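You operate a simulated robot arm through the tools that you are given. There is no shell and no other tool.

The job below is to be done with a simulated robot arm. You get a single attempt, and the scene is never put back.

TASK
Two faults at the panel: switch off the fan whose meter reads red, and reset the tripped air circuit.
Fine: to reset, switch it off, press its button once and switch it on again; leave the rest of the panel alone.

It is judged by the outcome, as a careful person would: the job done as asked, and still so three seconds after it is handed in. It fails if anything else is knocked over, pushed out of place, dropped, spilled or broken.

THE ROBOT
A 6-joint arm with a two-finger parallel gripper, fixed in place. Base frame: the origin is at the foot of the arm, x ahead of it, y to its left, z up. Lengths are in mm, angles in degrees, forces in N, time in s.
With the tool pointing down near the work surface it reaches from about 280 to 640 mm from the base axis. Its first joint turns from -115.0 to 115.0 degrees. Payload 3.43 kg.
The tool frame sits at the grasp point between the pads (the TCP): z along the fingers, y along the line on which they close. The tips reach 34 mm beyond it. Largest opening 128 mm; finger width 24, thickness 12; the body of the gripper, 48 by 130 mm, starts 96 mm behind the TCP.
Orientation is that of the tool frame in the base frame, as a unit quaternion [w, x, y, z]. With the fingers straight down and closing along the base's y, the tool's x points along the base's -x, its y along +y and its z along -z.

THE INTERFACE
- The arm moves only by the tool servo_tool. Its argument "targets" is a list of rows, each an object (a shift or turn left out is 0, a gripper value left out holds the last) with "dp": the shift along the tool's x, y, z in mm, a list of three; "dr": the turn, a rotation vector about the tool's x, y, z in degrees, a list of three; "hand": the opening, from 0 (shut) to 1 (fully open). In form: [{"dp": [tx, ty, tz], "dr": [ax, ay, az], "hand": hand}, ...]. A call has 1 to 20 rows; each row is the pose to reach, as a shift and turn from the pose commanded when the call began, along the tool's axes at that moment. A row lasts 0.2 s, in which the tool goes at most 50 mm and 8.6 degrees; a call with a longer step from one row to the next is refused whole, and so is a gripper value outside its range. A pose out of reach is approached as far as the arm can. The call stops where the force on the tool passes 40 N (or 10 N more than at its start, if that is more) or the arm is blocked; 0.2 s more then pass. The fingers move at their own pace (about 153 mm/s each) and stop on an object; they squeeze with about 26 N. The grip force told is the motor's: it shows also when the fingers shut on nothing. Time passes only in rows, and 0.2 s behind the last, so rows that repeat a pose let the fingers close. The reply holds the time, the measured pose of the TCP, the force on the tool along the base axes, the opening and the grip force, in the units named above and with some noise, with the torque about the TCP (base axes, N m) and any sound that the robot's microphone picked up.
- Cameras (640 x 400 px; columns grow to the right, rows downward): "scene" is fixed at [399.5, -649.8, 1347.3]; the picture's right is [0.99, 0.12, 0.00], its down [0.03, -0.24, -0.97] and it looks along [-0.11, 0.96, -0.24] (base axes); focal length 375 px, centre (320, 200). "wrist" rides on the gripper at [76, -11, -160] in the tool frame; the picture's right is [0.15, 0.99, 0.00], its down [-0.88, 0.13, -0.46] and it looks along [-0.45, 0.07, 0.89] (tool axes); focal length 234 px, centre (320, 200). There is no depth. A picture from a camera that has moved, and an enlarged one, comes with that camera's place and axes in the base frame and with its lens.
- grab_frame(camera): a new picture of that camera. It takes no simulated time.
- slide_trunk(by): slides the trunk up (or, below 0, down) by that many mm; the arm rides with it, the base frame stays. It gives what a move gives, with no picture.
- inspect(camera, box): a new picture of the part [left, top, right, bottom] of that camera's present view, enlarged. It takes no simulated time.
- sign_off(): hands the job in; it is judged then, once.

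Places have to be worked out from the pictures, the camera data and where the tool is seen. Open the gripper and draw the arm clear of the work before you hand the job in, unless the task says otherwise.

The tools are called as a command line: name --argument value ..., lists and objects as JSON in quotes. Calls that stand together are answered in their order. servo_tool: Moves the arm, as the interface text tells. Its arguments: {"type":"object","properties":{"targets":{"type":"array","items":{"type":"object","properties":{"dp":{"type":"array","items":{"type":"number"}},"dr":{"type":"array","items":{"type":"number"}},"hand":{"type":"number"}}}}},"required":["targets"]} The other tools are called the same way: slide_trunk (by) slides the trunk up or down; grab_frame (camera) takes a picture; inspect (camera, box) takes an enlarged picture of a part of a camera's view; sign_off () hands the job in.

At the start:

```text
clock: 0.0
ee_pos: [263.1, 250.3, 1110.6]
ee_rot: [0.0, 0.0, 1.0, 0.0]
force: [-1.1, -0.3, 0.1]
torque: [0.03, 0.03, 0.02]
finger_gap: 128.0
finger_force: 0.0
trunk travel left (down, up): [-900.0, 90.0]
```

scene: 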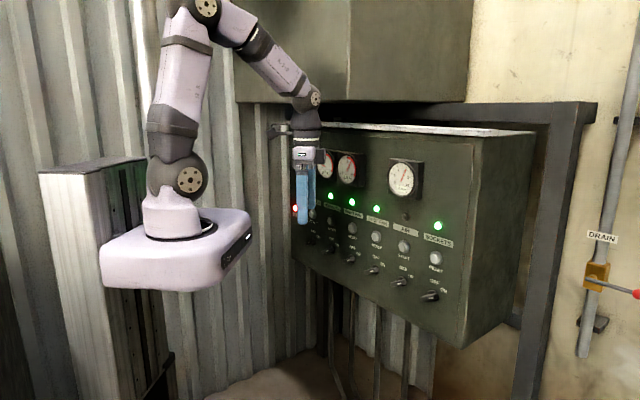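
wrist: 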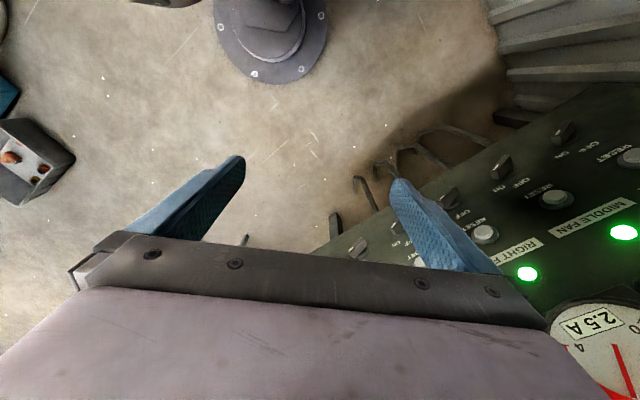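

I begin by enlarging the panel in the scene view to read labels, meters and lamps.

inspect --camera "scene" --box '[280, 130, 480, 255]'

inspect --camera "scene" --box '[285, 190, 375, 260]'

inspect --camera "scene" --box '[340, 200, 470, 310]'

inspect --camera "wrist" --box '[400, 100, 640, 400]'

```text
3.20 times, centred on (380, 192) of scene
camera zoom: at [399.5, -649.8, 1347.3], right [0.99, 0.12, 0.0], down [0.03, -0.24, -0.97], along [-0.11, 0.96, -0.24], focal length 1200 px, centre (128, 224)
```

zoom: 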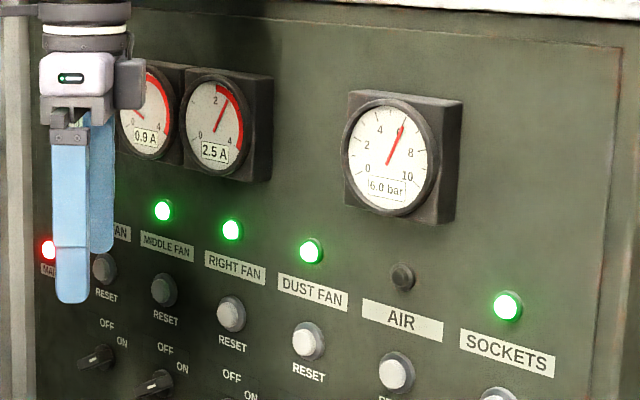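

```text
5.71 times, centred on (330, 225) of scene
camera zoom: at [399.5, -649.8, 1347.3], right [0.99, 0.12, 0.0], down [0.03, -0.24, -0.97], along [-0.11, 0.96, -0.24], focal length 2143 px, centre (263, 57)
```

zoom: 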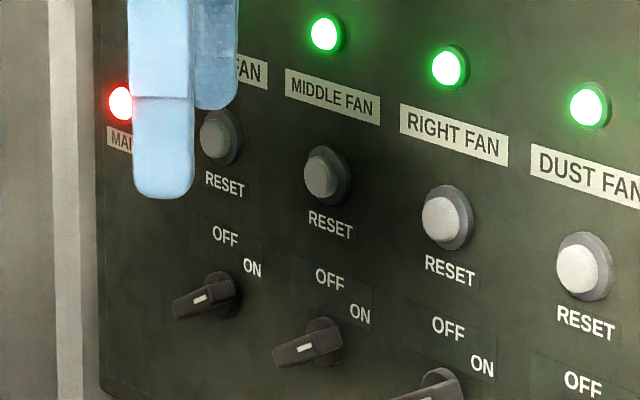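

```text
3.64 times, centred on (405, 255) of scene
camera zoom: at [399.5, -649.8, 1347.3], right [0.99, 0.12, 0.0], down [0.03, -0.24, -0.97], along [-0.11, 0.96, -0.24], focal length 1364 px, centre (11, 0)
```

zoom: 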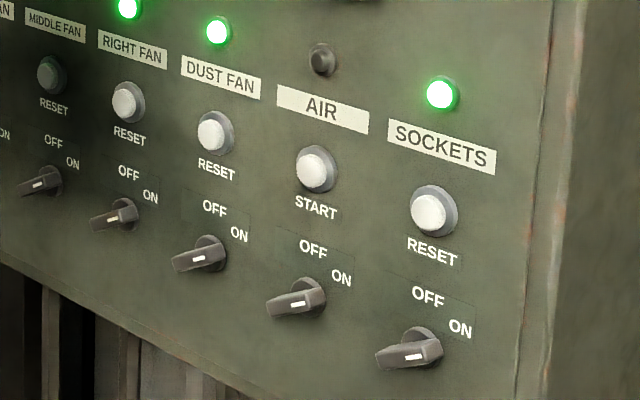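

```text
1.33 times, centred on (520, 250) of wrist
camera zoom: at [186.5, 239.8, 1270.8], right [-0.15, 0.99, 0.0], down [0.88, 0.13, 0.46], along [0.45, 0.07, -0.89], focal length 312 px, centre (53, 133)
```

zoom: 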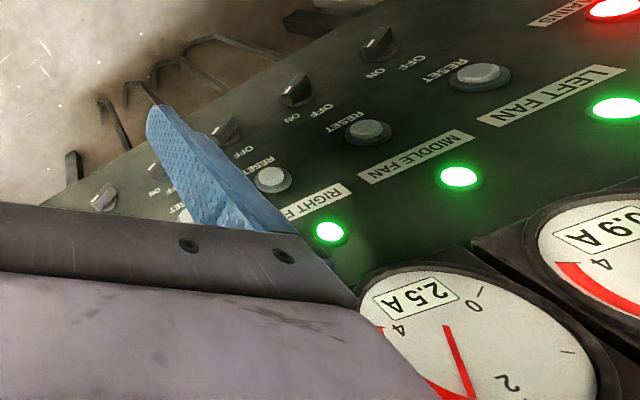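

Air's lamp is dark (tripped, switch still apparently ON), and the 2.5 A meter above RIGHT FAN seems to sit in the red, but the gripper hides part of the row. By triangulation the panel face is vertical, about 644 mm from the base axis, facing the arm at 45°. I lower the trunk to bring the arm level with the switches, clear of the panel.

slide_trunk --by -200

```text
clock: 2.2
ee_pos: [262.8, 250.3, 911.7]
ee_rot: [0.0, -0.001, 1.0, 0.0]
force: [-0.2, 0.0, 0.3]
torque: [0.0, 0.02, -0.01]
finger_gap: 127.8
finger_force: 0.0
trunk travel left (down, up): [-700.0, 290.0]
```

The trunk is down 200 mm with no contact. I look at the whole meter row now that the gripper has moved.

inspect --camera "scene" --box '[280, 130, 440, 230]'

grab_frame --camera "scene"

```text
4.00 times, centred on (360, 180) of scene
camera zoom: at [399.5, -649.8, 1347.3], right [0.99, 0.12, 0.0], down [0.03, -0.24, -0.97], along [-0.11, 0.96, -0.24], focal length 1500 px, centre (160, 280)
```

zoom: 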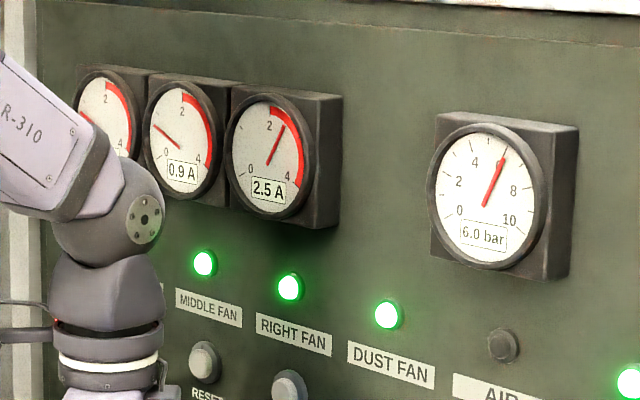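

```text
taken
```

scene: 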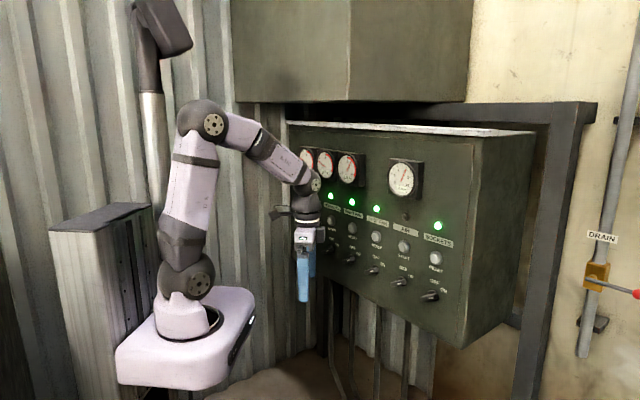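

The three meters line up with LEFT, MIDDLE and RIGHT FAN; only the 2.5 A one (RIGHT FAN) has its needle in the red arc. I now turn the tool to point horizontally at the panel (along [0.707, 0.707, 0]) while easing forward to about 480 mm radius, well short of the panel.

servo_tool --targets '[{"dp": [-7, 7, 0], "dr": [-2.93, -7.08, -2.93]}, {"dp": [-14, 14, 0], "dr": [-5.86, -14.15, -5.86]}, {"dp": [-21, 21, 0], "dr": [-8.79, -21.23, -8.79]}, {"dp": [-28, 28, 0], "dr": [-11.72, -28.31, -11.72]}, {"dp": [-35, 35, 0], "dr": [-14.65, -35.38, -14.65]}, {"dp": [-42, 42, 0], "dr": [-17.59, -42.46, -17.59]}, {"dp": [-49, 49, 0], "dr": [-20.52, -49.54, -20.52]}, {"dp": [-56, 56, 0], "dr": [-23.45, -56.61, -23.45]}, {"dp": [-63, 63, 0], "dr": [-26.38, -63.69, -26.38]}, {"dp": [-70, 70, 0], "dr": [-29.31, -70.77, -29.31]}, {"dp": [-77, 77, 0], "dr": [-32.24, -77.84, -32.24]}, {"dp": [-84, 84, 0], "dr": [-35.17, -84.92, -35.17]}]'

```text
clock: 4.8
ee_pos: [358.7, 379.0, 962.5]
ee_rot: [0.657, -0.305, 0.65, 0.23]
force: [0.6, 0.5, 0.0]
torque: [0.01, 0.0, 0.03]
finger_gap: 128.1
finger_force: 0.0
out of reach, approached as far as the arm can: row 6, 7, 8, 9, 10, 11, 12
trunk travel left (down, up): [-700.0, 290.0]
```

The orientation is nearly right, but the arm stopped about 50 mm higher and farther out because the folded pose was out of reach. TCP is about 522 mm radius, still clear. I look through the wrist camera.

grab_frame --camera "wrist"

grab_frame --camera "scene"

```text
taken
camera wrist: at [254.1, 253.2, 893.5], right [-0.68, 0.69, -0.24], down [-0.46, -0.14, 0.88], along [0.57, 0.71, 0.41], focal length 234 px, centre (320, 200)
```

wrist: 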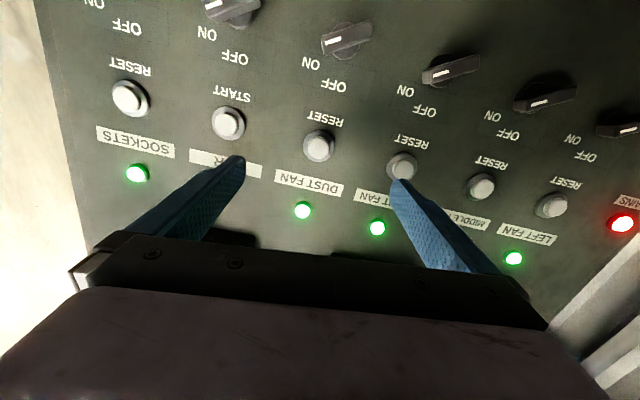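

```text
taken
```

scene: 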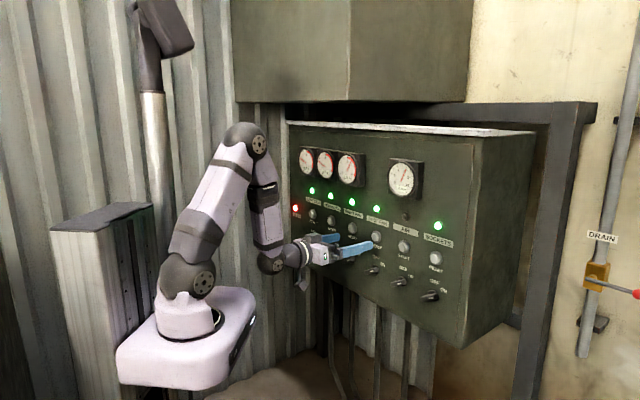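

The arm is clear of the meters now, so I read all three meters and the knob states up close.

inspect --camera "scene" --box '[285, 140, 375, 200]'

inspect --camera "wrist" --box '[180, 0, 500, 200]'

inspect --camera "scene" --box '[340, 240, 460, 315]'

```text
6.67 times, centred on (330, 170) of scene
camera zoom: at [399.5, -649.8, 1347.3], right [0.99, 0.12, 0.0], down [0.03, -0.24, -0.97], along [-0.11, 0.96, -0.24], focal length 2500 px, centre (253, 400)
```

zoom: 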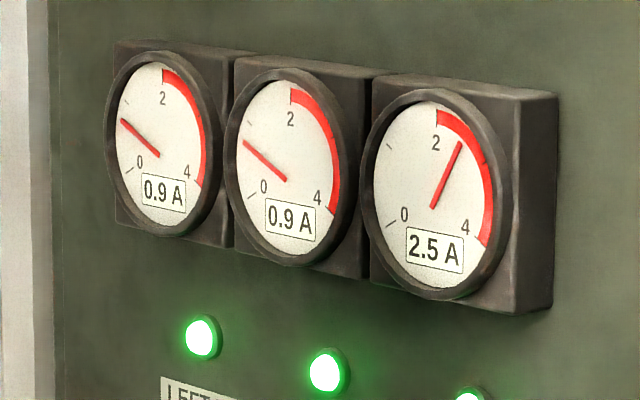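

```text
2.00 times, centred on (340, 100) of wrist
camera zoom: at [254.1, 253.2, 893.5], right [-0.68, 0.69, -0.24], down [-0.46, -0.14, 0.88], along [0.57, 0.71, 0.41], focal length 468 px, centre (280, 400)
```

zoom: 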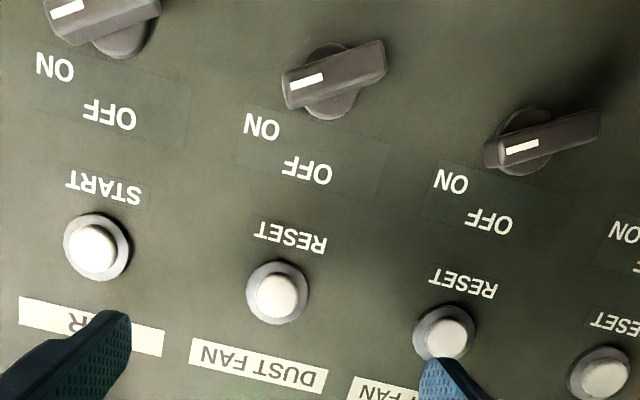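

```text
5.33 times, centred on (400, 278) of scene
camera zoom: at [399.5, -649.8, 1347.3], right [0.99, 0.12, 0.0], down [0.03, -0.24, -0.97], along [-0.11, 0.96, -0.24], focal length 2000 px, centre (-107, -213)
```

zoom: 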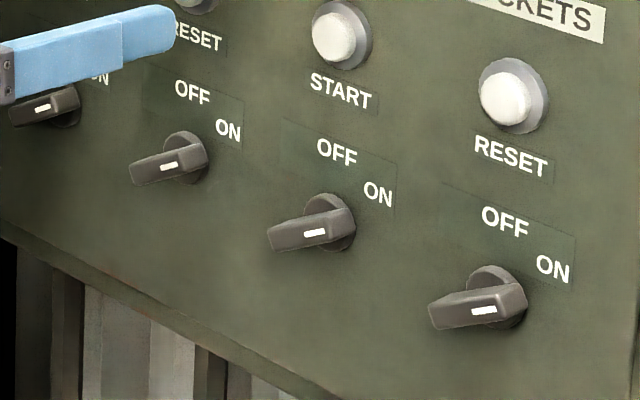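

Confirmed: LEFT and MIDDLE read 0.9 A (white), RIGHT FAN reads 2.5 A in the red. Knobs sit at z≈846, buttons at z≈954, RIGHT FAN column at about e≈−121 mm and AIR at e≈+99 mm along the panel. I move sideways and down in front of the RIGHT FAN knob without advancing, for a closer look.

servo_tool --targets '[{"dp": [11, 18, 0]}, {"dp": [22, 36, 0]}, {"dp": [33, 54, 0]}, {"dp": [44, 72, 0]}, {"dp": [55, 90, 0]}, {"dp": [66, 110, 0]}, {"dp": [66, 110, 0]}]'

```text
clock: 6.4
ee_pos: [278.3, 455.4, 894.4]
ee_rot: [0.658, -0.305, 0.65, 0.226]
force: [-0.3, 0.4, 0.2]
torque: [0.0, -0.01, 0.0]
finger_gap: 128.0
finger_force: 0.0
out of reach, approached as far as the arm can: row 3, 4, 5, 6, 7
trunk travel left (down, up): [-700.0, 290.0]
```

The arm followed (TCP r≈519, e≈−125, z≈894), with a small roll error of about 6°. I take a look at the RIGHT FAN knob from here.

grab_frame --camera "wrist"

inspect --camera "wrist" --box '[200, 0, 440, 150]'

grab_frame --camera "scene"

```text
taken
camera wrist: at [175.8, 329.6, 824.8], right [-0.68, 0.69, -0.25], down [-0.46, -0.14, 0.88], along [0.57, 0.71, 0.41], focal length 234 px, centre (320, 200)
```

wrist: 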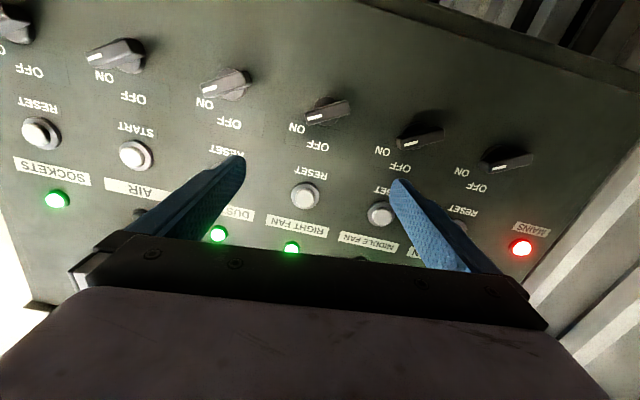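

```text
2.67 times, centred on (320, 75) of wrist
camera zoom: at [175.8, 329.6, 824.8], right [-0.68, 0.69, -0.25], down [-0.46, -0.14, 0.88], along [0.57, 0.71, 0.41], focal length 624 px, centre (320, 533)
```

zoom: 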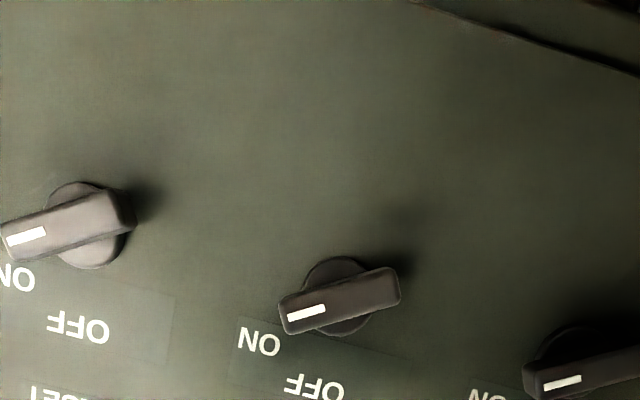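

```text
taken
```

scene: 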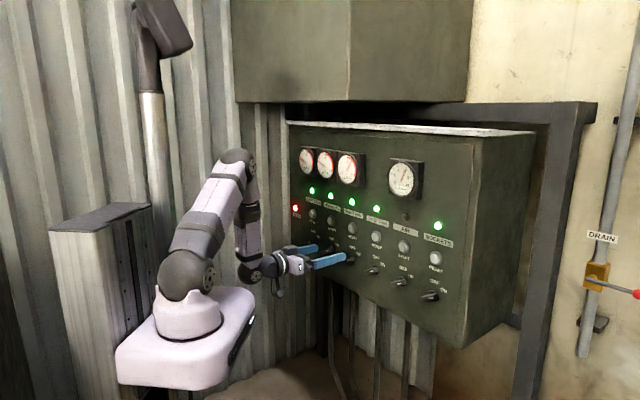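

The RIGHT FAN knob's axis is at e≈−120, z≈843; its bar (about 46 mm long, pointer at the marked end) points roughly 30° above horizontal-right at ON, with OFF straight up. I'll grip the bar and twist it, so I roll the tool about +60°, straighten it, narrow the fingers and stop at r≈560, short of the bar.

servo_tool --targets '[{"dp": [5.6, 0.1, 4.8], "dr": [-0.19, -0.13, 7.36], "hand": 0.45}, {"dp": [11.2, 0.2, 9.5], "dr": [-0.39, -0.25, 14.7]}, {"dp": [16.8, 0.3, 14.3], "dr": [-0.58, -0.38, 22.1]}, {"dp": [22.4, 0.4, 19.1], "dr": [-0.78, -0.5, 29.4]}, {"dp": [28, 0.5, 23.8], "dr": [-0.97, -0.63, 36.8]}, {"dp": [33.6, 0.6, 28.6], "dr": [-1.17, -0.75, 44.1]}, {"dp": [39.2, 0.7, 33.4], "dr": [-1.36, -0.88, 51.5]}, {"dp": [44.8, 0.8, 38.1], "dr": [-1.56, -1.0, 58.8]}, {"dp": [50.3, 0.95, 42.9], "dr": [-1.75, -1.13, 66.2]}, {"dp": [50.3, 0.95, 42.9], "dr": [-1.75, -1.13, 66.2]}]'

```text
clock: 7.7
ee_pos: [252.8, 611.8, 1000.4]
ee_rot: [0.546, -0.067, 0.741, 0.386]
force: [-13.9, -33.6, 0.1]
torque: [0.79, -0.29, 0.27]
finger_gap: 48.2
finger_force: 0.0
out of reach, approached as far as the arm can: row 1, 2, 3, 4, 5, 6
trunk travel left (down, up): [-700.0, 290.0]
stopped in row 6: the force on the tool passed its limit at 62 N (the readings are from after the stop); the commanded pose is now the measured one
```

The "out of reach" solution swerved the arm up and left, and it stopped against the panel near e≈−254, z≈1000. I look before doing anything else.

grab_frame --camera "scene"

grab_frame --camera "wrist"

inspect --camera "scene" --box '[285, 180, 375, 260]'

```text
taken
```

scene: 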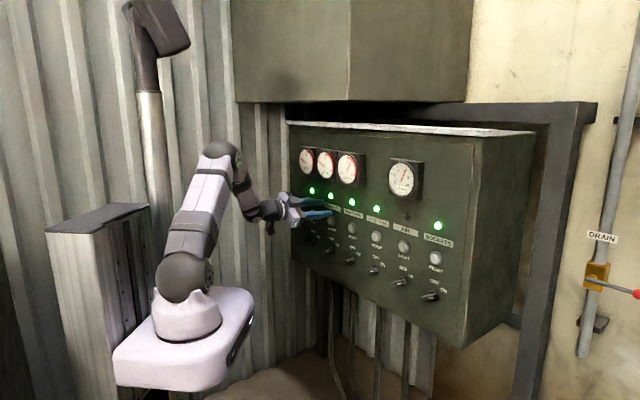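

```text
taken
camera wrist: at [107.7, 526.0, 945.9], right [-0.57, 0.73, 0.37], down [-0.06, -0.49, 0.87], along [0.82, 0.47, 0.33], focal length 234 px, centre (320, 200)
```

wrist: 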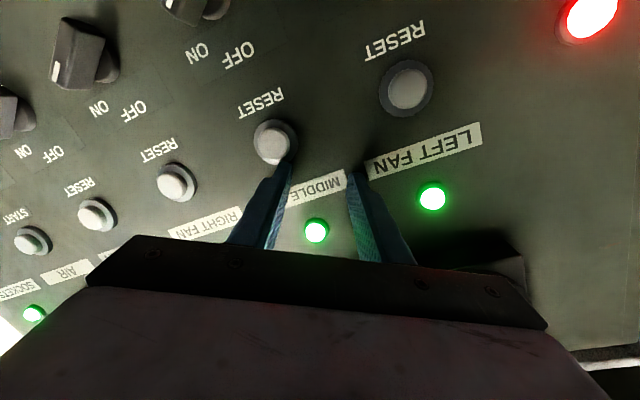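

```text
5.00 times, centred on (330, 220) of scene
camera zoom: at [399.5, -649.8, 1347.3], right [0.99, 0.12, 0.0], down [0.03, -0.24, -0.97], along [-0.11, 0.96, -0.24], focal length 1875 px, centre (270, 100)
```

zoom: 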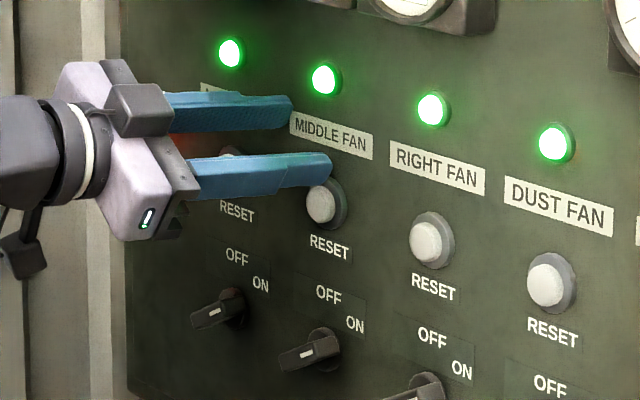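

Only a fingertip edge rests on the panel just above the MIDDLE FAN button; all lamps and knobs look unchanged and no click was heard. I back straight off along the tool axis, a few mm at a time.

servo_tool --targets '[{"dp": [0, 0, -5]}, {"dp": [0, 0, -10]}, {"dp": [0, 0, -18]}, {"dp": [0, 0, -26]}, {"dp": [0, 0, -34]}, {"dp": [0, 0, -42]}, {"dp": [0, 0, -50]}]'

```text
clock: 9.3
ee_pos: [215.5, 589.9, 1006.1]
ee_rot: [0.546, -0.07, 0.742, 0.383]
force: [0.0, -0.6, 0.3]
torque: [-0.01, 0.01, -0.01]
finger_gap: 57.5
finger_force: 0.1
out of reach, approached as far as the arm can: row 6, 7
trunk travel left (down, up): [-700.0, 290.0]
```

Free of contact now (tips about 40 mm off the panel). I check that the panel is unchanged there.

inspect --camera "scene" --box '[285, 180, 375, 260]'

grab_frame --camera "wrist"

```text
5.00 times, centred on (330, 220) of scene
camera zoom: at [399.5, -649.8, 1347.3], right [0.99, 0.12, 0.0], down [0.03, -0.24, -0.97], along [-0.11, 0.96, -0.24], focal length 1875 px, centre (270, 100)
```

zoom: 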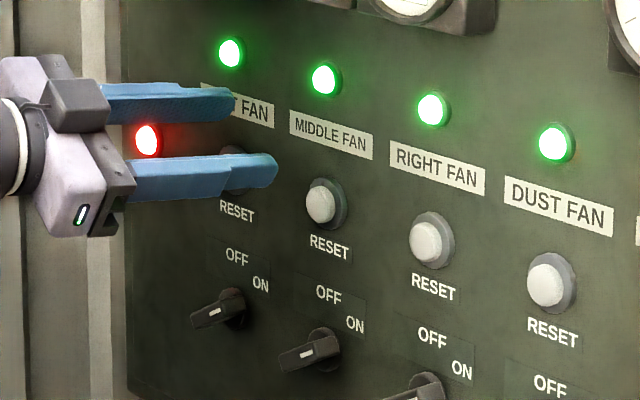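

```text
taken
camera wrist: at [69.8, 503.7, 953.6], right [-0.57, 0.74, 0.36], down [-0.06, -0.48, 0.87], along [0.82, 0.48, 0.32], focal length 234 px, centre (320, 200)
```

wrist: 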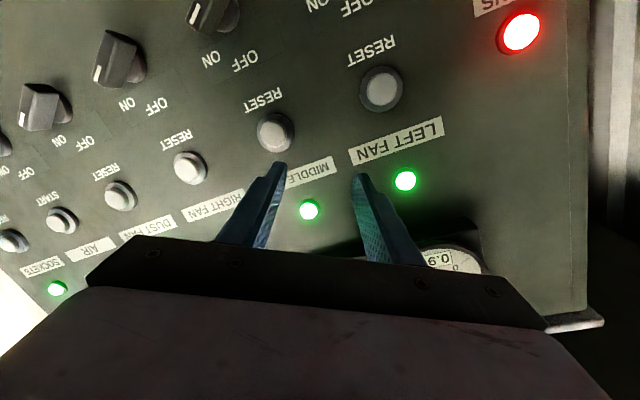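

The panel is unchanged (all knobs and lamps as before). I return in small stages toward a central, straight pose (e≈0, z≈1000, r≈545), checking for swerves after each stage.

servo_tool --targets '[{"dp": [-12.5, -23.5, -1.5], "dr": [-0.61, -0.5, -2.99]}, {"dp": [-25, -47, -3], "dr": [-1.22, -1.0, -5.98]}, {"dp": [-37.5, -70.5, -4], "dr": [-1.83, -1.5, -8.96]}]'

```text
clock: 10.1
ee_pos: [259.2, 537.7, 1020.4]
ee_rot: [0.582, -0.13, 0.722, 0.35]
force: [-0.4, 0.7, 0.5]
torque: [0.01, 0.01, 0.04]
finger_gap: 57.7
finger_force: 0.0
out of reach, approached as far as the arm can: row 1, 2, 3
trunk travel left (down, up): [-700.0, 290.0]
```

Slow but steady; r≈563 and no contact. I continue toward the central pose.

servo_tool --targets '[{"dp": [-8.5, -32, -0.6], "dr": [-0.76, -0.61, -3.49]}, {"dp": [-17, -64, -1.3], "dr": [-1.5, -1.2, -6.97]}, {"dp": [-25.4, -96, -1.9], "dr": [-2.27, -1.83, -10.5]}, {"dp": [-33.8, -128, -2.5], "dr": [-3.0, -2.4, -13.9]}]'

```text
clock: 11.1
ee_pos: [331.4, 451.7, 1030.5]
ee_rot: [0.633, -0.226, 0.68, 0.293]
force: [0.2, 1.1, 0.1]
torque: [-0.01, 0.02, 0.03]
finger_gap: 57.8
finger_force: 0.0
out of reach, approached as far as the arm can: row 1, 2, 3, 4
trunk travel left (down, up): [-700.0, 290.0]
```

Still flagged as out of reach with a slight upward drift, so some joint is near its limit. I study the arm's configuration in the scene camera before going on.

inspect --camera "scene" --box '[110, 100, 350, 400]'

inspect --camera "scene" --box '[210, 130, 370, 260]'

```text
1.33 times, centred on (230, 250) of scene
camera zoom: at [399.5, -649.8, 1347.3], right [0.99, 0.12, 0.0], down [0.03, -0.24, -0.97], along [-0.11, 0.96, -0.24], focal length 500 px, centre (440, 133)
```

zoom: 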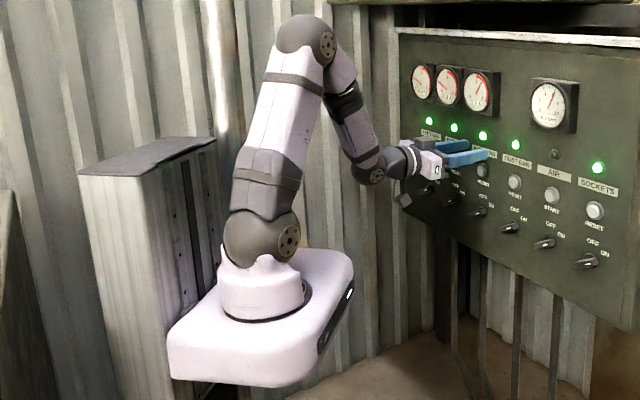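

```text
3.08 times, centred on (290, 195) of scene
camera zoom: at [399.5, -649.8, 1347.3], right [0.99, 0.12, 0.0], down [0.03, -0.24, -0.97], along [-0.11, 0.96, -0.24], focal length 1154 px, centre (412, 215)
```

zoom: 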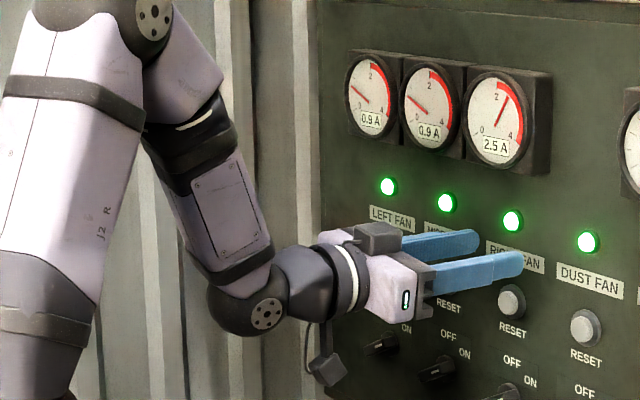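

The elbow is folded near its limit, so retreating/rolling here is unreachable. The remedy is a lower trunk so the arm reaches up to the switches instead. Fingertips are at r≈588, at least 25 mm clear of knobs, so I slide the trunk down 170 mm first.

slide_trunk --by -170

```text
clock: 13.1
ee_pos: [332.4, 451.4, 860.8]
ee_rot: [0.633, -0.226, 0.68, 0.293]
force: [-0.3, -0.3, -0.1]
torque: [0.0, 0.04, -0.03]
finger_gap: 57.5
finger_force: 0.0
trunk travel left (down, up): [-530.0, 460.0]
```

No contact. Now I raise the tool 130 mm relative to the arm, holding its distance, which should unfold the elbow.

servo_tool --targets '[{"dp": [-26, 3, -1.5]}, {"dp": [-52, 6, -3]}, {"dp": [-78, 9, -5]}, {"dp": [-104, 12, -7]}, {"dp": [-129, 14.6, -9]}]'

```text
clock: 14.2
ee_pos: [328.6, 448.0, 991.5]
ee_rot: [0.633, -0.225, 0.68, 0.293]
force: [-0.5, -0.1, -0.6]
torque: [-0.01, -0.02, 0.0]
finger_gap: 57.5
finger_force: 0.1
trunk travel left (down, up): [-530.0, 460.0]
```

That was reached exactly. I lower the trunk another 150 mm so the tool comes to knob height with a comfortable arm pose.

slide_trunk --by -150

```text
clock: 16.0
ee_pos: [328.0, 447.6, 841.7]
ee_rot: [0.633, -0.227, 0.68, 0.293]
force: [0.4, 0.6, 0.0]
torque: [0.01, 0.01, -0.02]
finger_gap: 57.5
finger_force: 0.0
trunk travel left (down, up): [-380.0, 610.0]
```

In place at z≈842 with margin. Now a cautious stage: shift to the RIGHT FAN column and roll half of what is needed, at the same stand-off, checking for deviation.

servo_tool --targets '[{"dp": [0.7, 8.8, -0.3], "dr": [-0.3, -0.06, 6.7]}, {"dp": [1.4, 17.6, -0.6], "dr": [-0.6, -0.12, 13.4]}, {"dp": [2, 26.4, -0.8], "dr": [-0.89, -0.18, 20.1]}, {"dp": [2.7, 35.2, -1.1], "dr": [-1.19, -0.24, 26.8]}]'

```text
clock: 17.0
ee_pos: [299.5, 473.6, 850.4]
ee_rot: [0.546, -0.068, 0.711, 0.437]
force: [0.0, 0.1, -0.6]
torque: [0.01, -0.04, 0.04]
finger_gap: 57.7
finger_force: 0.0
out of reach, approached as far as the arm can: row 4
trunk travel left (down, up): [-380.0, 610.0]
```

The roll stops at about +33° (a joint limit, with small deviation), so gripping the bar would be awkward. Instead I'll push the bar with the closed fingertips at zero roll. I straighten out, close the fingers, and move to the stand-off at e≈−90, z≈819 (below-right of the RIGHT FAN pointer).

servo_tool --targets '[{"dp": [1.6, -9, 0.2], "dr": [-0.24, -0.18, -6.64], "hand": 0}, {"dp": [3.2, -18, 0.4], "dr": [-0.48, -0.35, -13.3]}, {"dp": [4.9, -27, 0.7], "dr": [-0.73, -0.53, -19.9]}, {"dp": [6.5, -36, 0.9], "dr": [-0.97, -0.7, -26.6]}, {"dp": [8.1, -44.8, 1.1], "dr": [-1.21, -0.88, -33.2]}, {"dp": [8.1, -44.8, 1.1], "dr": [-1.21, -0.88, -33.2]}]'

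grab_frame --camera "wrist"

grab_frame --camera "scene"

```text
clock: 18.4
ee_pos: [322.8, 449.9, 818.4]
ee_rot: [0.655, -0.27, 0.651, 0.272]
force: [0.2, -0.7, 0.0]
torque: [0.03, 0.04, -0.01]
finger_gap: 0.0
finger_force: 25.8
trunk travel left (down, up): [-380.0, 610.0]
```

```text
taken
camera wrist: at [218.2, 329.7, 741.6], right [-0.7, 0.7, -0.15], down [-0.42, -0.23, 0.88], along [0.58, 0.68, 0.45], focal length 234 px, centre (320, 200)
```

wrist: 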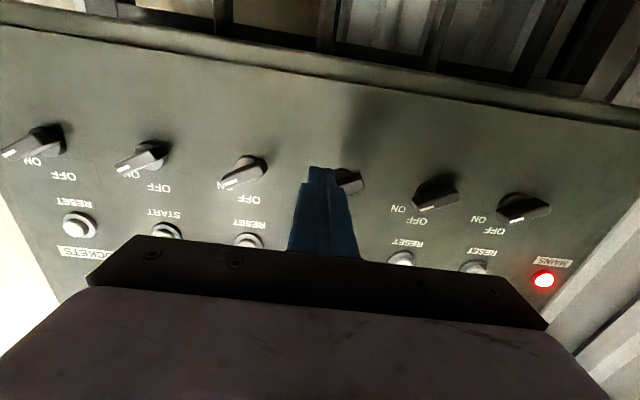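

```text
taken
```

scene: 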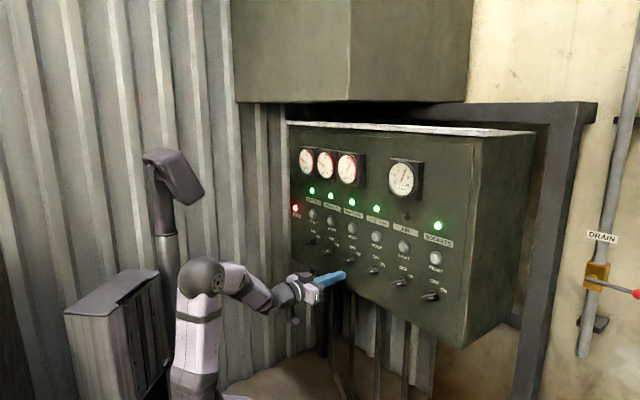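

The pose is now exact (r≈546, e≈−90, z≈818, zero roll) with no reach problem. I zoom in to verify fingertip position relative to the RIGHT FAN knob.

inspect --camera "wrist" --box '[200, 100, 440, 250]'

inspect --camera "scene" --box '[285, 225, 405, 300]'

```text
2.67 times, centred on (320, 175) of wrist
camera zoom: at [218.2, 329.7, 741.6], right [-0.7, 0.7, -0.15], down [-0.42, -0.23, 0.88], along [0.58, 0.68, 0.45], focal length 624 px, centre (320, 267)
```

zoom: 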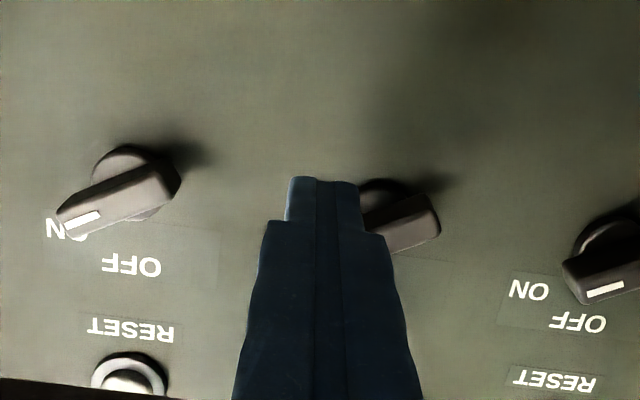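

```text
5.33 times, centred on (345, 262) of scene
camera zoom: at [399.5, -649.8, 1347.3], right [0.99, 0.12, 0.0], down [0.03, -0.24, -0.97], along [-0.11, 0.96, -0.24], focal length 2000 px, centre (187, -133)
```

zoom: 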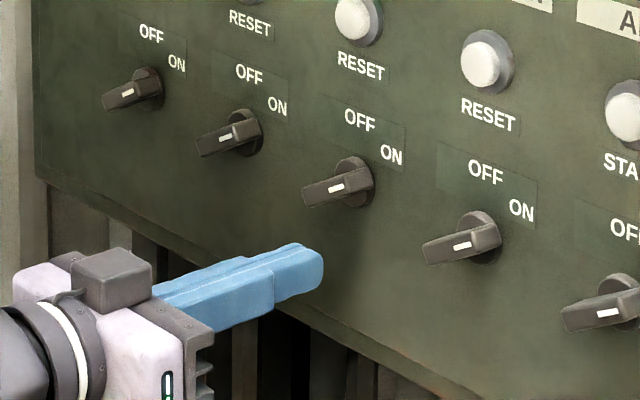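

Fingertip (24 mm wide, closed) is aligned where I want it: about 30 mm right and 25 mm below the RIGHT FAN knob axis, with clear panel ahead. I advance 48 mm so the tips overlap the bar's depth without touching the panel.

servo_tool --targets '[{"dp": [0, 0, 12]}, {"dp": [0, 0, 24]}, {"dp": [0, 0, 34]}, {"dp": [0, 0, 42]}, {"dp": [0, 0, 48]}]'

inspect --camera "scene" --box '[300, 225, 420, 300]'

inspect --camera "wrist" --box '[200, 100, 440, 250]'

```text
clock: 19.6
ee_pos: [356.4, 484.2, 818.3]
ee_rot: [0.654, -0.271, 0.651, 0.274]
force: [0.8, 0.4, 0.4]
torque: [0.01, 0.03, 0.0]
finger_gap: 0.0
finger_force: 25.5
trunk travel left (down, up): [-380.0, 610.0]
```

```text
5.33 times, centred on (360, 262) of scene
camera zoom: at [399.5, -649.8, 1347.3], right [0.99, 0.12, 0.0], down [0.03, -0.24, -0.97], along [-0.11, 0.96, -0.24], focal length 2000 px, centre (107, -133)
```

zoom: 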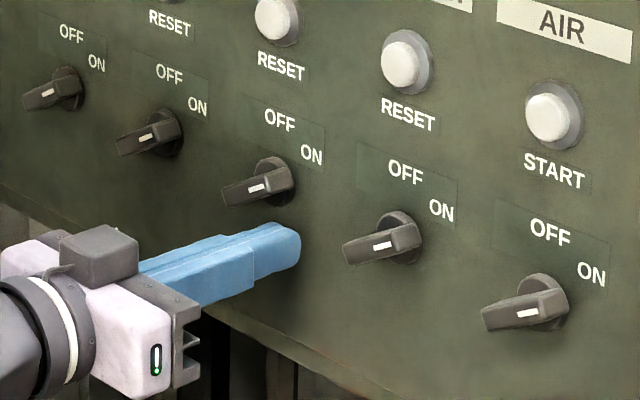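

```text
2.67 times, centred on (320, 175) of wrist
camera zoom: at [251.9, 364.4, 741.7], right [-0.7, 0.7, -0.14], down [-0.41, -0.24, 0.88], along [0.58, 0.68, 0.45], focal length 624 px, centre (320, 267)
```

zoom: 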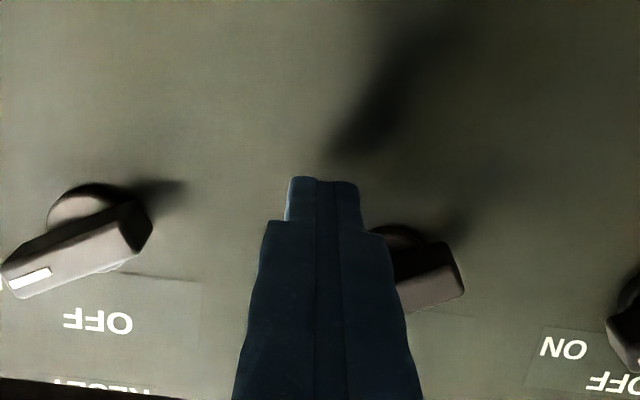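

No contact and the tips are at r≈628, level with the bar's sides. Now I push the pointer end upward along its arc toward OFF, first part only.

servo_tool --targets '[{"dp": [-8, 0, 0]}, {"dp": [-14, -0.5, 0]}, {"dp": [-17, -0.5, 0]}, {"dp": [-20, 0.6, 0]}, {"dp": [-22.6, 1.8, 0]}]'

inspect --camera "scene" --box '[300, 225, 420, 300]'

```text
clock: 20.8
ee_pos: [355.8, 486.0, 842.3]
ee_rot: [0.654, -0.27, 0.652, 0.273]
force: [1.8, -4.6, -0.5]
torque: [0.04, 0.01, -0.11]
finger_gap: 0.1
finger_force: 25.8
trunk travel left (down, up): [-380.0, 610.0]
```

```text
5.33 times, centred on (360, 262) of scene
camera zoom: at [399.5, -649.8, 1347.3], right [0.99, 0.12, 0.0], down [0.03, -0.24, -0.97], along [-0.11, 0.96, -0.24], focal length 2000 px, centre (107, -133)
```

zoom: 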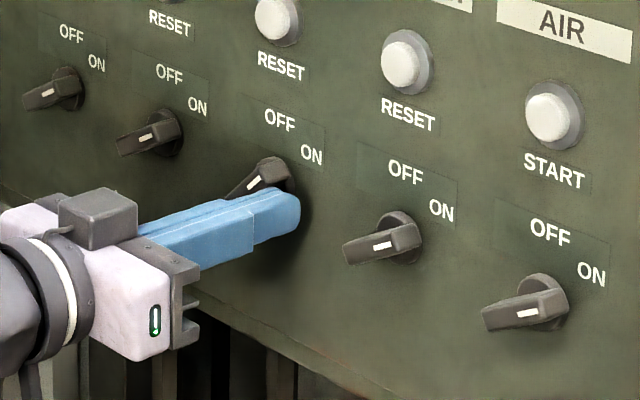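

The knob is turning (about 20–25° so far) with only ~5 N. I continue along the arc to OFF and slightly into the stop.

servo_tool --targets '[{"dp": [-2.5, 2.2, 0]}, {"dp": [-5, 4.4, 0]}, {"dp": [-6.5, 7.3, 0]}, {"dp": [-8.1, 10.2, 0]}, {"dp": [-8.6, 12, 0]}]'

inspect --camera "scene" --box '[300, 225, 420, 300]'

inspect --camera "scene" --box '[285, 140, 445, 240]'

```text
clock: 22.0
ee_pos: [348.9, 492.8, 850.1]
ee_rot: [0.654, -0.268, 0.652, 0.273]
force: [8.2, -9.6, 3.3]
torque: [0.06, -0.02, -0.34]
finger_gap: 0.1
finger_force: 25.9
trunk travel left (down, up): [-380.0, 610.0]
```

```text
5.33 times, centred on (360, 262) of scene
camera zoom: at [399.5, -649.8, 1347.3], right [0.99, 0.12, 0.0], down [0.03, -0.24, -0.97], along [-0.11, 0.96, -0.24], focal length 2000 px, centre (107, -133)
```

zoom: 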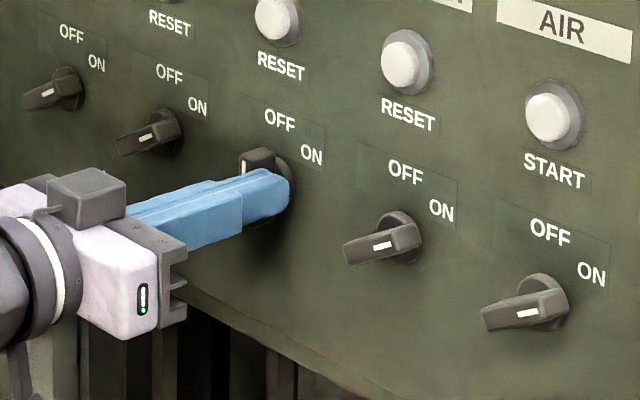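

```text
4.00 times, centred on (365, 190) of scene
camera zoom: at [399.5, -649.8, 1347.3], right [0.99, 0.12, 0.0], down [0.03, -0.24, -0.97], along [-0.11, 0.96, -0.24], focal length 1500 px, centre (140, 240)
```

zoom: 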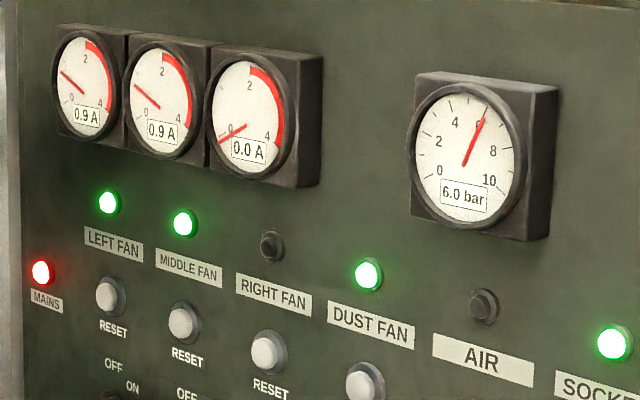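

RIGHT FAN is off: its meter reads 0.0 A, the lamp is dark and the pointer is vertical at OFF. I ease sideways off the bar, then withdraw straight back.

servo_tool --targets '[{"dp": [1, -5, 0]}, {"dp": [2, -8, 0]}, {"dp": [2, -8, -12]}, {"dp": [2, -8, -26]}, {"dp": [2, -8, -40]}, {"dp": [2, -8, -50]}]'

inspect --camera "scene" --box '[300, 225, 420, 300]'

grab_frame --camera "wrist"

```text
clock: 23.4
ee_pos: [318.5, 452.8, 848.4]
ee_rot: [0.654, -0.271, 0.652, 0.273]
force: [-0.3, 0.8, 0.4]
torque: [0.01, -0.04, -0.01]
finger_gap: 0.0
finger_force: 25.8
trunk travel left (down, up): [-380.0, 610.0]
```

```text
5.33 times, centred on (360, 262) of scene
camera zoom: at [399.5, -649.8, 1347.3], right [0.99, 0.12, 0.0], down [0.03, -0.24, -0.97], along [-0.11, 0.96, -0.24], focal length 2000 px, centre (107, -133)
```

zoom: 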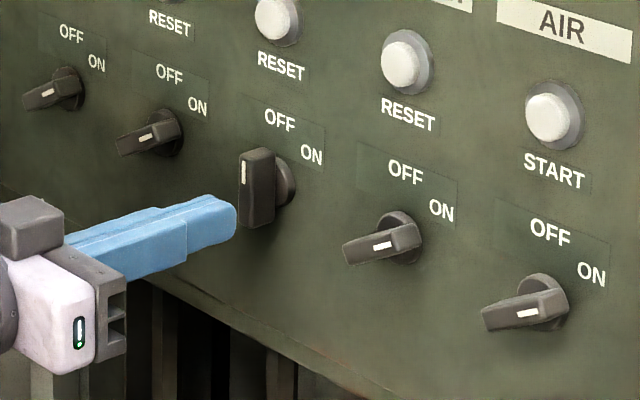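

```text
taken
camera wrist: at [213.3, 333.2, 771.5], right [-0.7, 0.7, -0.14], down [-0.42, -0.23, 0.88], along [0.58, 0.68, 0.45], focal length 234 px, centre (320, 200)
```

wrist: 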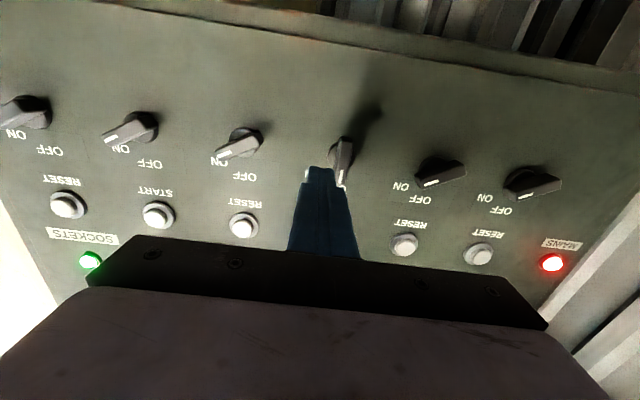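

The RIGHT FAN knob stays vertical at OFF. Now I go sideways at the same stand-off (tips ≥30 mm off the knobs) toward the AIR column, in stages, to check reach.

servo_tool --targets '[{"dp": [6, -25, 0]}, {"dp": [12, -50, 0]}, {"dp": [18, -75, 0]}, {"dp": [24, -100, 0]}, {"dp": [29, -123, 0]}]'

```text
clock: 24.6
ee_pos: [383.4, 389.1, 824.7]
ee_rot: [0.654, -0.269, 0.653, 0.27]
force: [0.1, -0.9, -0.4]
torque: [0.05, -0.03, 0.01]
finger_gap: 0.0
finger_force: 25.6
out of reach, approached as far as the arm can: row 4, 5
trunk travel left (down, up): [-380.0, 610.0]
```

Just at the fold limit near the centre (5 mm of upward drift only). I continue right with a few mm of forward margin; tips remain well short of the knobs.

servo_tool --targets '[{"dp": [0, -26, 6]}, {"dp": [0, -52, 6]}, {"dp": [2, -80, 6]}, {"dp": [4, -106, 5]}, {"dp": [5.7, -132, 4]}, {"dp": [5.7, -132, 4]}]'

inspect --camera "wrist" --box '[200, 100, 440, 250]'

inspect --camera "scene" --box '[340, 240, 460, 315]'

```text
clock: 26.0
ee_pos: [382.7, 384.2, 834.2]
ee_rot: [0.655, -0.268, 0.653, 0.27]
force: [-0.3, -0.5, 0.5]
torque: [0.03, -0.02, 0.02]
finger_gap: 0.0
finger_force: 26.0
out of reach, approached as far as the arm can: row 1, 2, 3, 4, 5, 6
trunk travel left (down, up): [-380.0, 610.0]
```

```text
2.67 times, centred on (320, 175) of wrist
camera zoom: at [276.1, 264.7, 758.1], right [-0.7, 0.7, -0.14], down [-0.42, -0.23, 0.88], along [0.58, 0.67, 0.45], focal length 624 px, centre (320, 267)
```

zoom: 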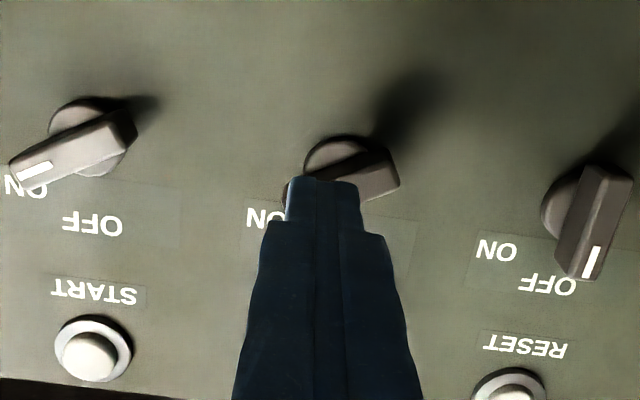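

```text
5.33 times, centred on (400, 278) of scene
camera zoom: at [399.5, -649.8, 1347.3], right [0.99, 0.12, 0.0], down [0.03, -0.24, -0.97], along [-0.11, 0.96, -0.24], focal length 2000 px, centre (-107, -213)
```

zoom: 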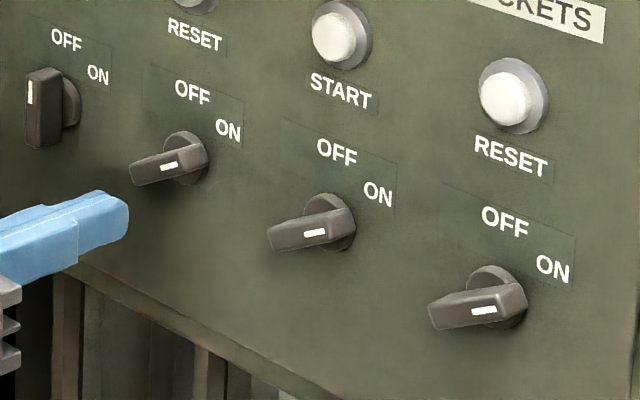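

The arm is pinned at e≈0: with zero roll a wrist joint is at its limit and can't pass to the right side. Since positive roll was what ran out earlier, I try rolling the other way (negative) in place, a third of a turn at first.

servo_tool --targets '[{"dp": [0, 0, 0], "dr": [0, 0, -8.2]}, {"dp": [0, 0, 0], "dr": [0, 0, -16.4]}, {"dp": [0, 0, 0], "dr": [0, 0, -24.6]}, {"dp": [0, 0, 0], "dr": [0, 0, -32.8]}]'

```text
clock: 27.0
ee_pos: [379.5, 383.7, 828.3]
ee_rot: [0.704, -0.442, 0.551, 0.074]
force: [0.4, 0.0, 0.4]
torque: [0.04, 0.0, -0.02]
finger_gap: 0.0
finger_force: 26.0
trunk travel left (down, up): [-380.0, 610.0]
```

No limit in that direction. I continue the roll to about −90°, which makes the closed fingertips square with the panel again (camera at the right-hand side).

servo_tool --targets '[{"dp": [0, 0, 0], "dr": [0, 0, -8.2]}, {"dp": [0, 0, 0], "dr": [0, 0, -16.4]}, {"dp": [0, 0, 0], "dr": [0, 0, -24.6]}, {"dp": [0, 0, 0], "dr": [0, 0, -32.8]}, {"dp": [0, 0, 0], "dr": [0, 0, -41]}, {"dp": [0, 0, 0], "dr": [0, 0, -49.2]}, {"dp": [0, 0, 0], "dr": [0, 0, -57.2]}]'

```text
clock: 28.6
ee_pos: [378.1, 382.6, 827.4]
ee_rot: [0.654, -0.652, 0.272, -0.272]
force: [0.1, -0.3, -0.5]
torque: [-0.01, 0.01, 0.03]
finger_gap: 0.2
finger_force: 26.5
trunk travel left (down, up): [-380.0, 610.0]
```

Clean: tool x now points right along the panel, y down, z into the panel. I move right to the stand-off below-right of the AIR pointer (e≈128, z≈819, r≈546).

servo_tool --targets '[{"dp": [22, 1.4, 2]}, {"dp": [44, 2.8, 4]}, {"dp": [66, 4.2, 6]}, {"dp": [88, 5.6, 8]}, {"dp": [110, 7, 8]}, {"dp": [131, 8.4, 8]}, {"dp": [131, 8.4, 8]}]'

grab_frame --camera "wrist"

inspect --camera "scene" --box '[340, 240, 460, 315]'

```text
clock: 30.2
ee_pos: [382.3, 375.7, 840.4]
ee_rot: [0.653, -0.651, 0.274, -0.274]
force: [0.3, 0.2, 0.4]
torque: [0.02, 0.02, -0.01]
finger_gap: 0.0
finger_force: 26.1
out of reach, approached as far as the arm can: row 1, 2, 3, 4, 5, 6, 7
trunk travel left (down, up): [-380.0, 610.0]
```

```text
taken
camera wrist: at [320.1, 209.6, 851.2], right [0.1, -0.1, -0.99], down [-0.94, 0.31, -0.13], along [0.32, 0.94, -0.06], focal length 234 px, centre (320, 200)
```

wrist: 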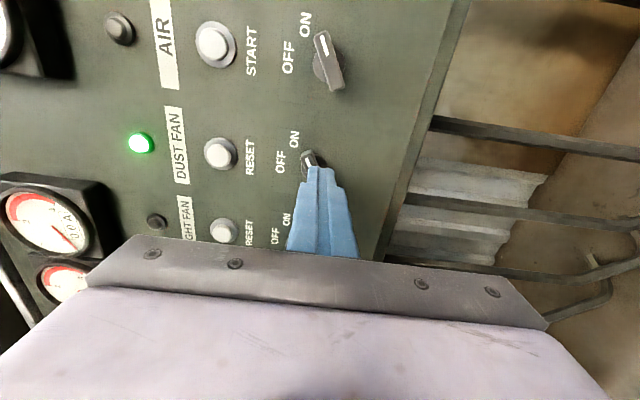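

```text
5.33 times, centred on (400, 278) of scene
camera zoom: at [399.5, -649.8, 1347.3], right [0.99, 0.12, 0.0], down [0.03, -0.24, -0.97], along [-0.11, 0.96, -0.24], focal length 2000 px, centre (-107, -213)
```

zoom: 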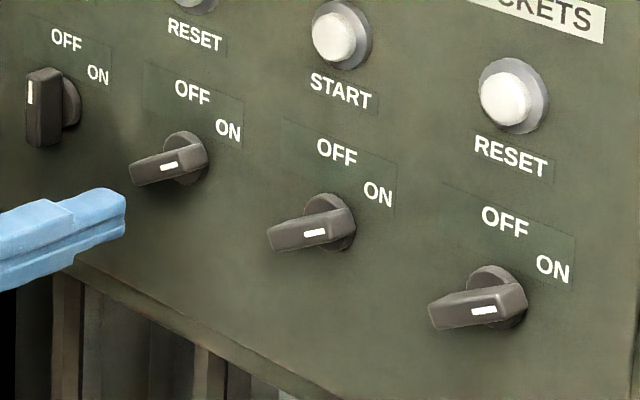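

Still pinned at e≈0, so it is the forearm-roll joint: at full reach to the right the tool would have to yaw left of the arm's plane. Pointing the tool about 16° to the right of the panel normal keeps it inside the allowed side, and is fine for pushing. I yaw in place first.

servo_tool --targets '[{"dp": [0, 0, 0], "dr": [0, 5.3, 0]}, {"dp": [0, 0, 0], "dr": [0, 10.7, 0]}, {"dp": [0, 0, 0], "dr": [0, 16, 0]}, {"dp": [0, 0, 0], "dr": [0, 16, 0]}]'

```text
clock: 31.2
ee_pos: [382.5, 375.0, 837.2]
ee_rot: [0.611, -0.608, 0.359, -0.359]
force: [-0.4, -0.4, 0.8]
torque: [-0.05, 0.0, -0.01]
finger_gap: 0.0
finger_force: 26.5
trunk travel left (down, up): [-380.0, 610.0]
```

Reached without complaint (tool azimuth ≈29°). Now I move right to the stand-off at the AIR knob: fingertip at e≈133, z≈819, about 36 mm short of the bar.

servo_tool --targets '[{"dp": [18.5, 3, 7]}, {"dp": [37, 6, 14]}, {"dp": [55.5, 9, 21]}, {"dp": [74, 12, 28]}, {"dp": [92.5, 15, 35]}, {"dp": [111.1, 18.4, 41.9]}, {"dp": [111.1, 18.4, 41.9]}]'

grab_frame --camera "wrist"

inspect --camera "scene" --box '[340, 240, 460, 315]'

```text
clock: 32.8
ee_pos: [474.9, 295.4, 817.5]
ee_rot: [0.612, -0.608, 0.358, -0.357]
force: [-0.2, 0.4, 0.5]
torque: [-0.01, -0.03, 0.02]
finger_gap: 0.0
finger_force: 26.1
trunk travel left (down, up): [-380.0, 610.0]
```

```text
taken
camera wrist: at [370.9, 151.7, 827.1], right [0.07, -0.12, -0.99], down [-0.83, 0.55, -0.13], along [0.56, 0.83, -0.06], focal length 234 px, centre (320, 200)
```

wrist: 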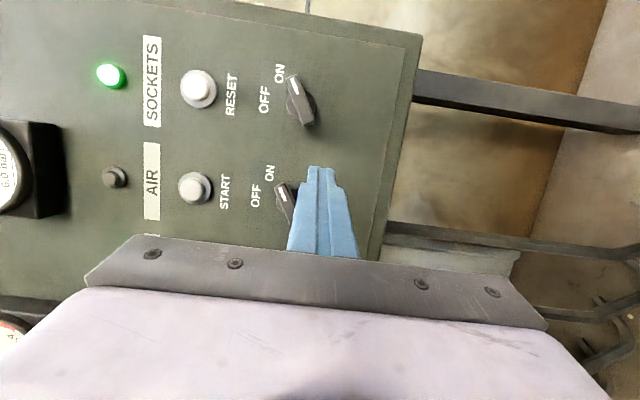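

```text
5.33 times, centred on (400, 278) of scene
camera zoom: at [399.5, -649.8, 1347.3], right [0.99, 0.12, 0.0], down [0.03, -0.24, -0.97], along [-0.11, 0.96, -0.24], focal length 2000 px, centre (-107, -213)
```

zoom: 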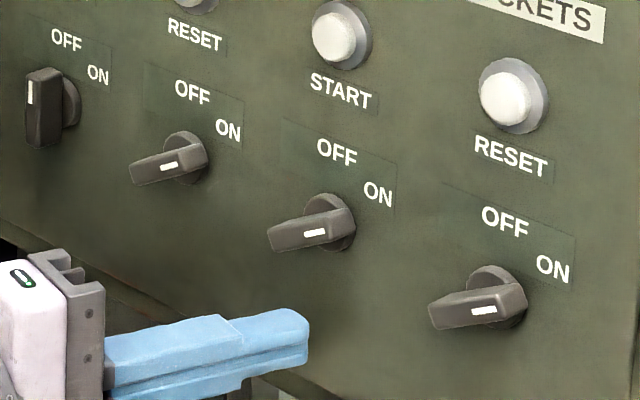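

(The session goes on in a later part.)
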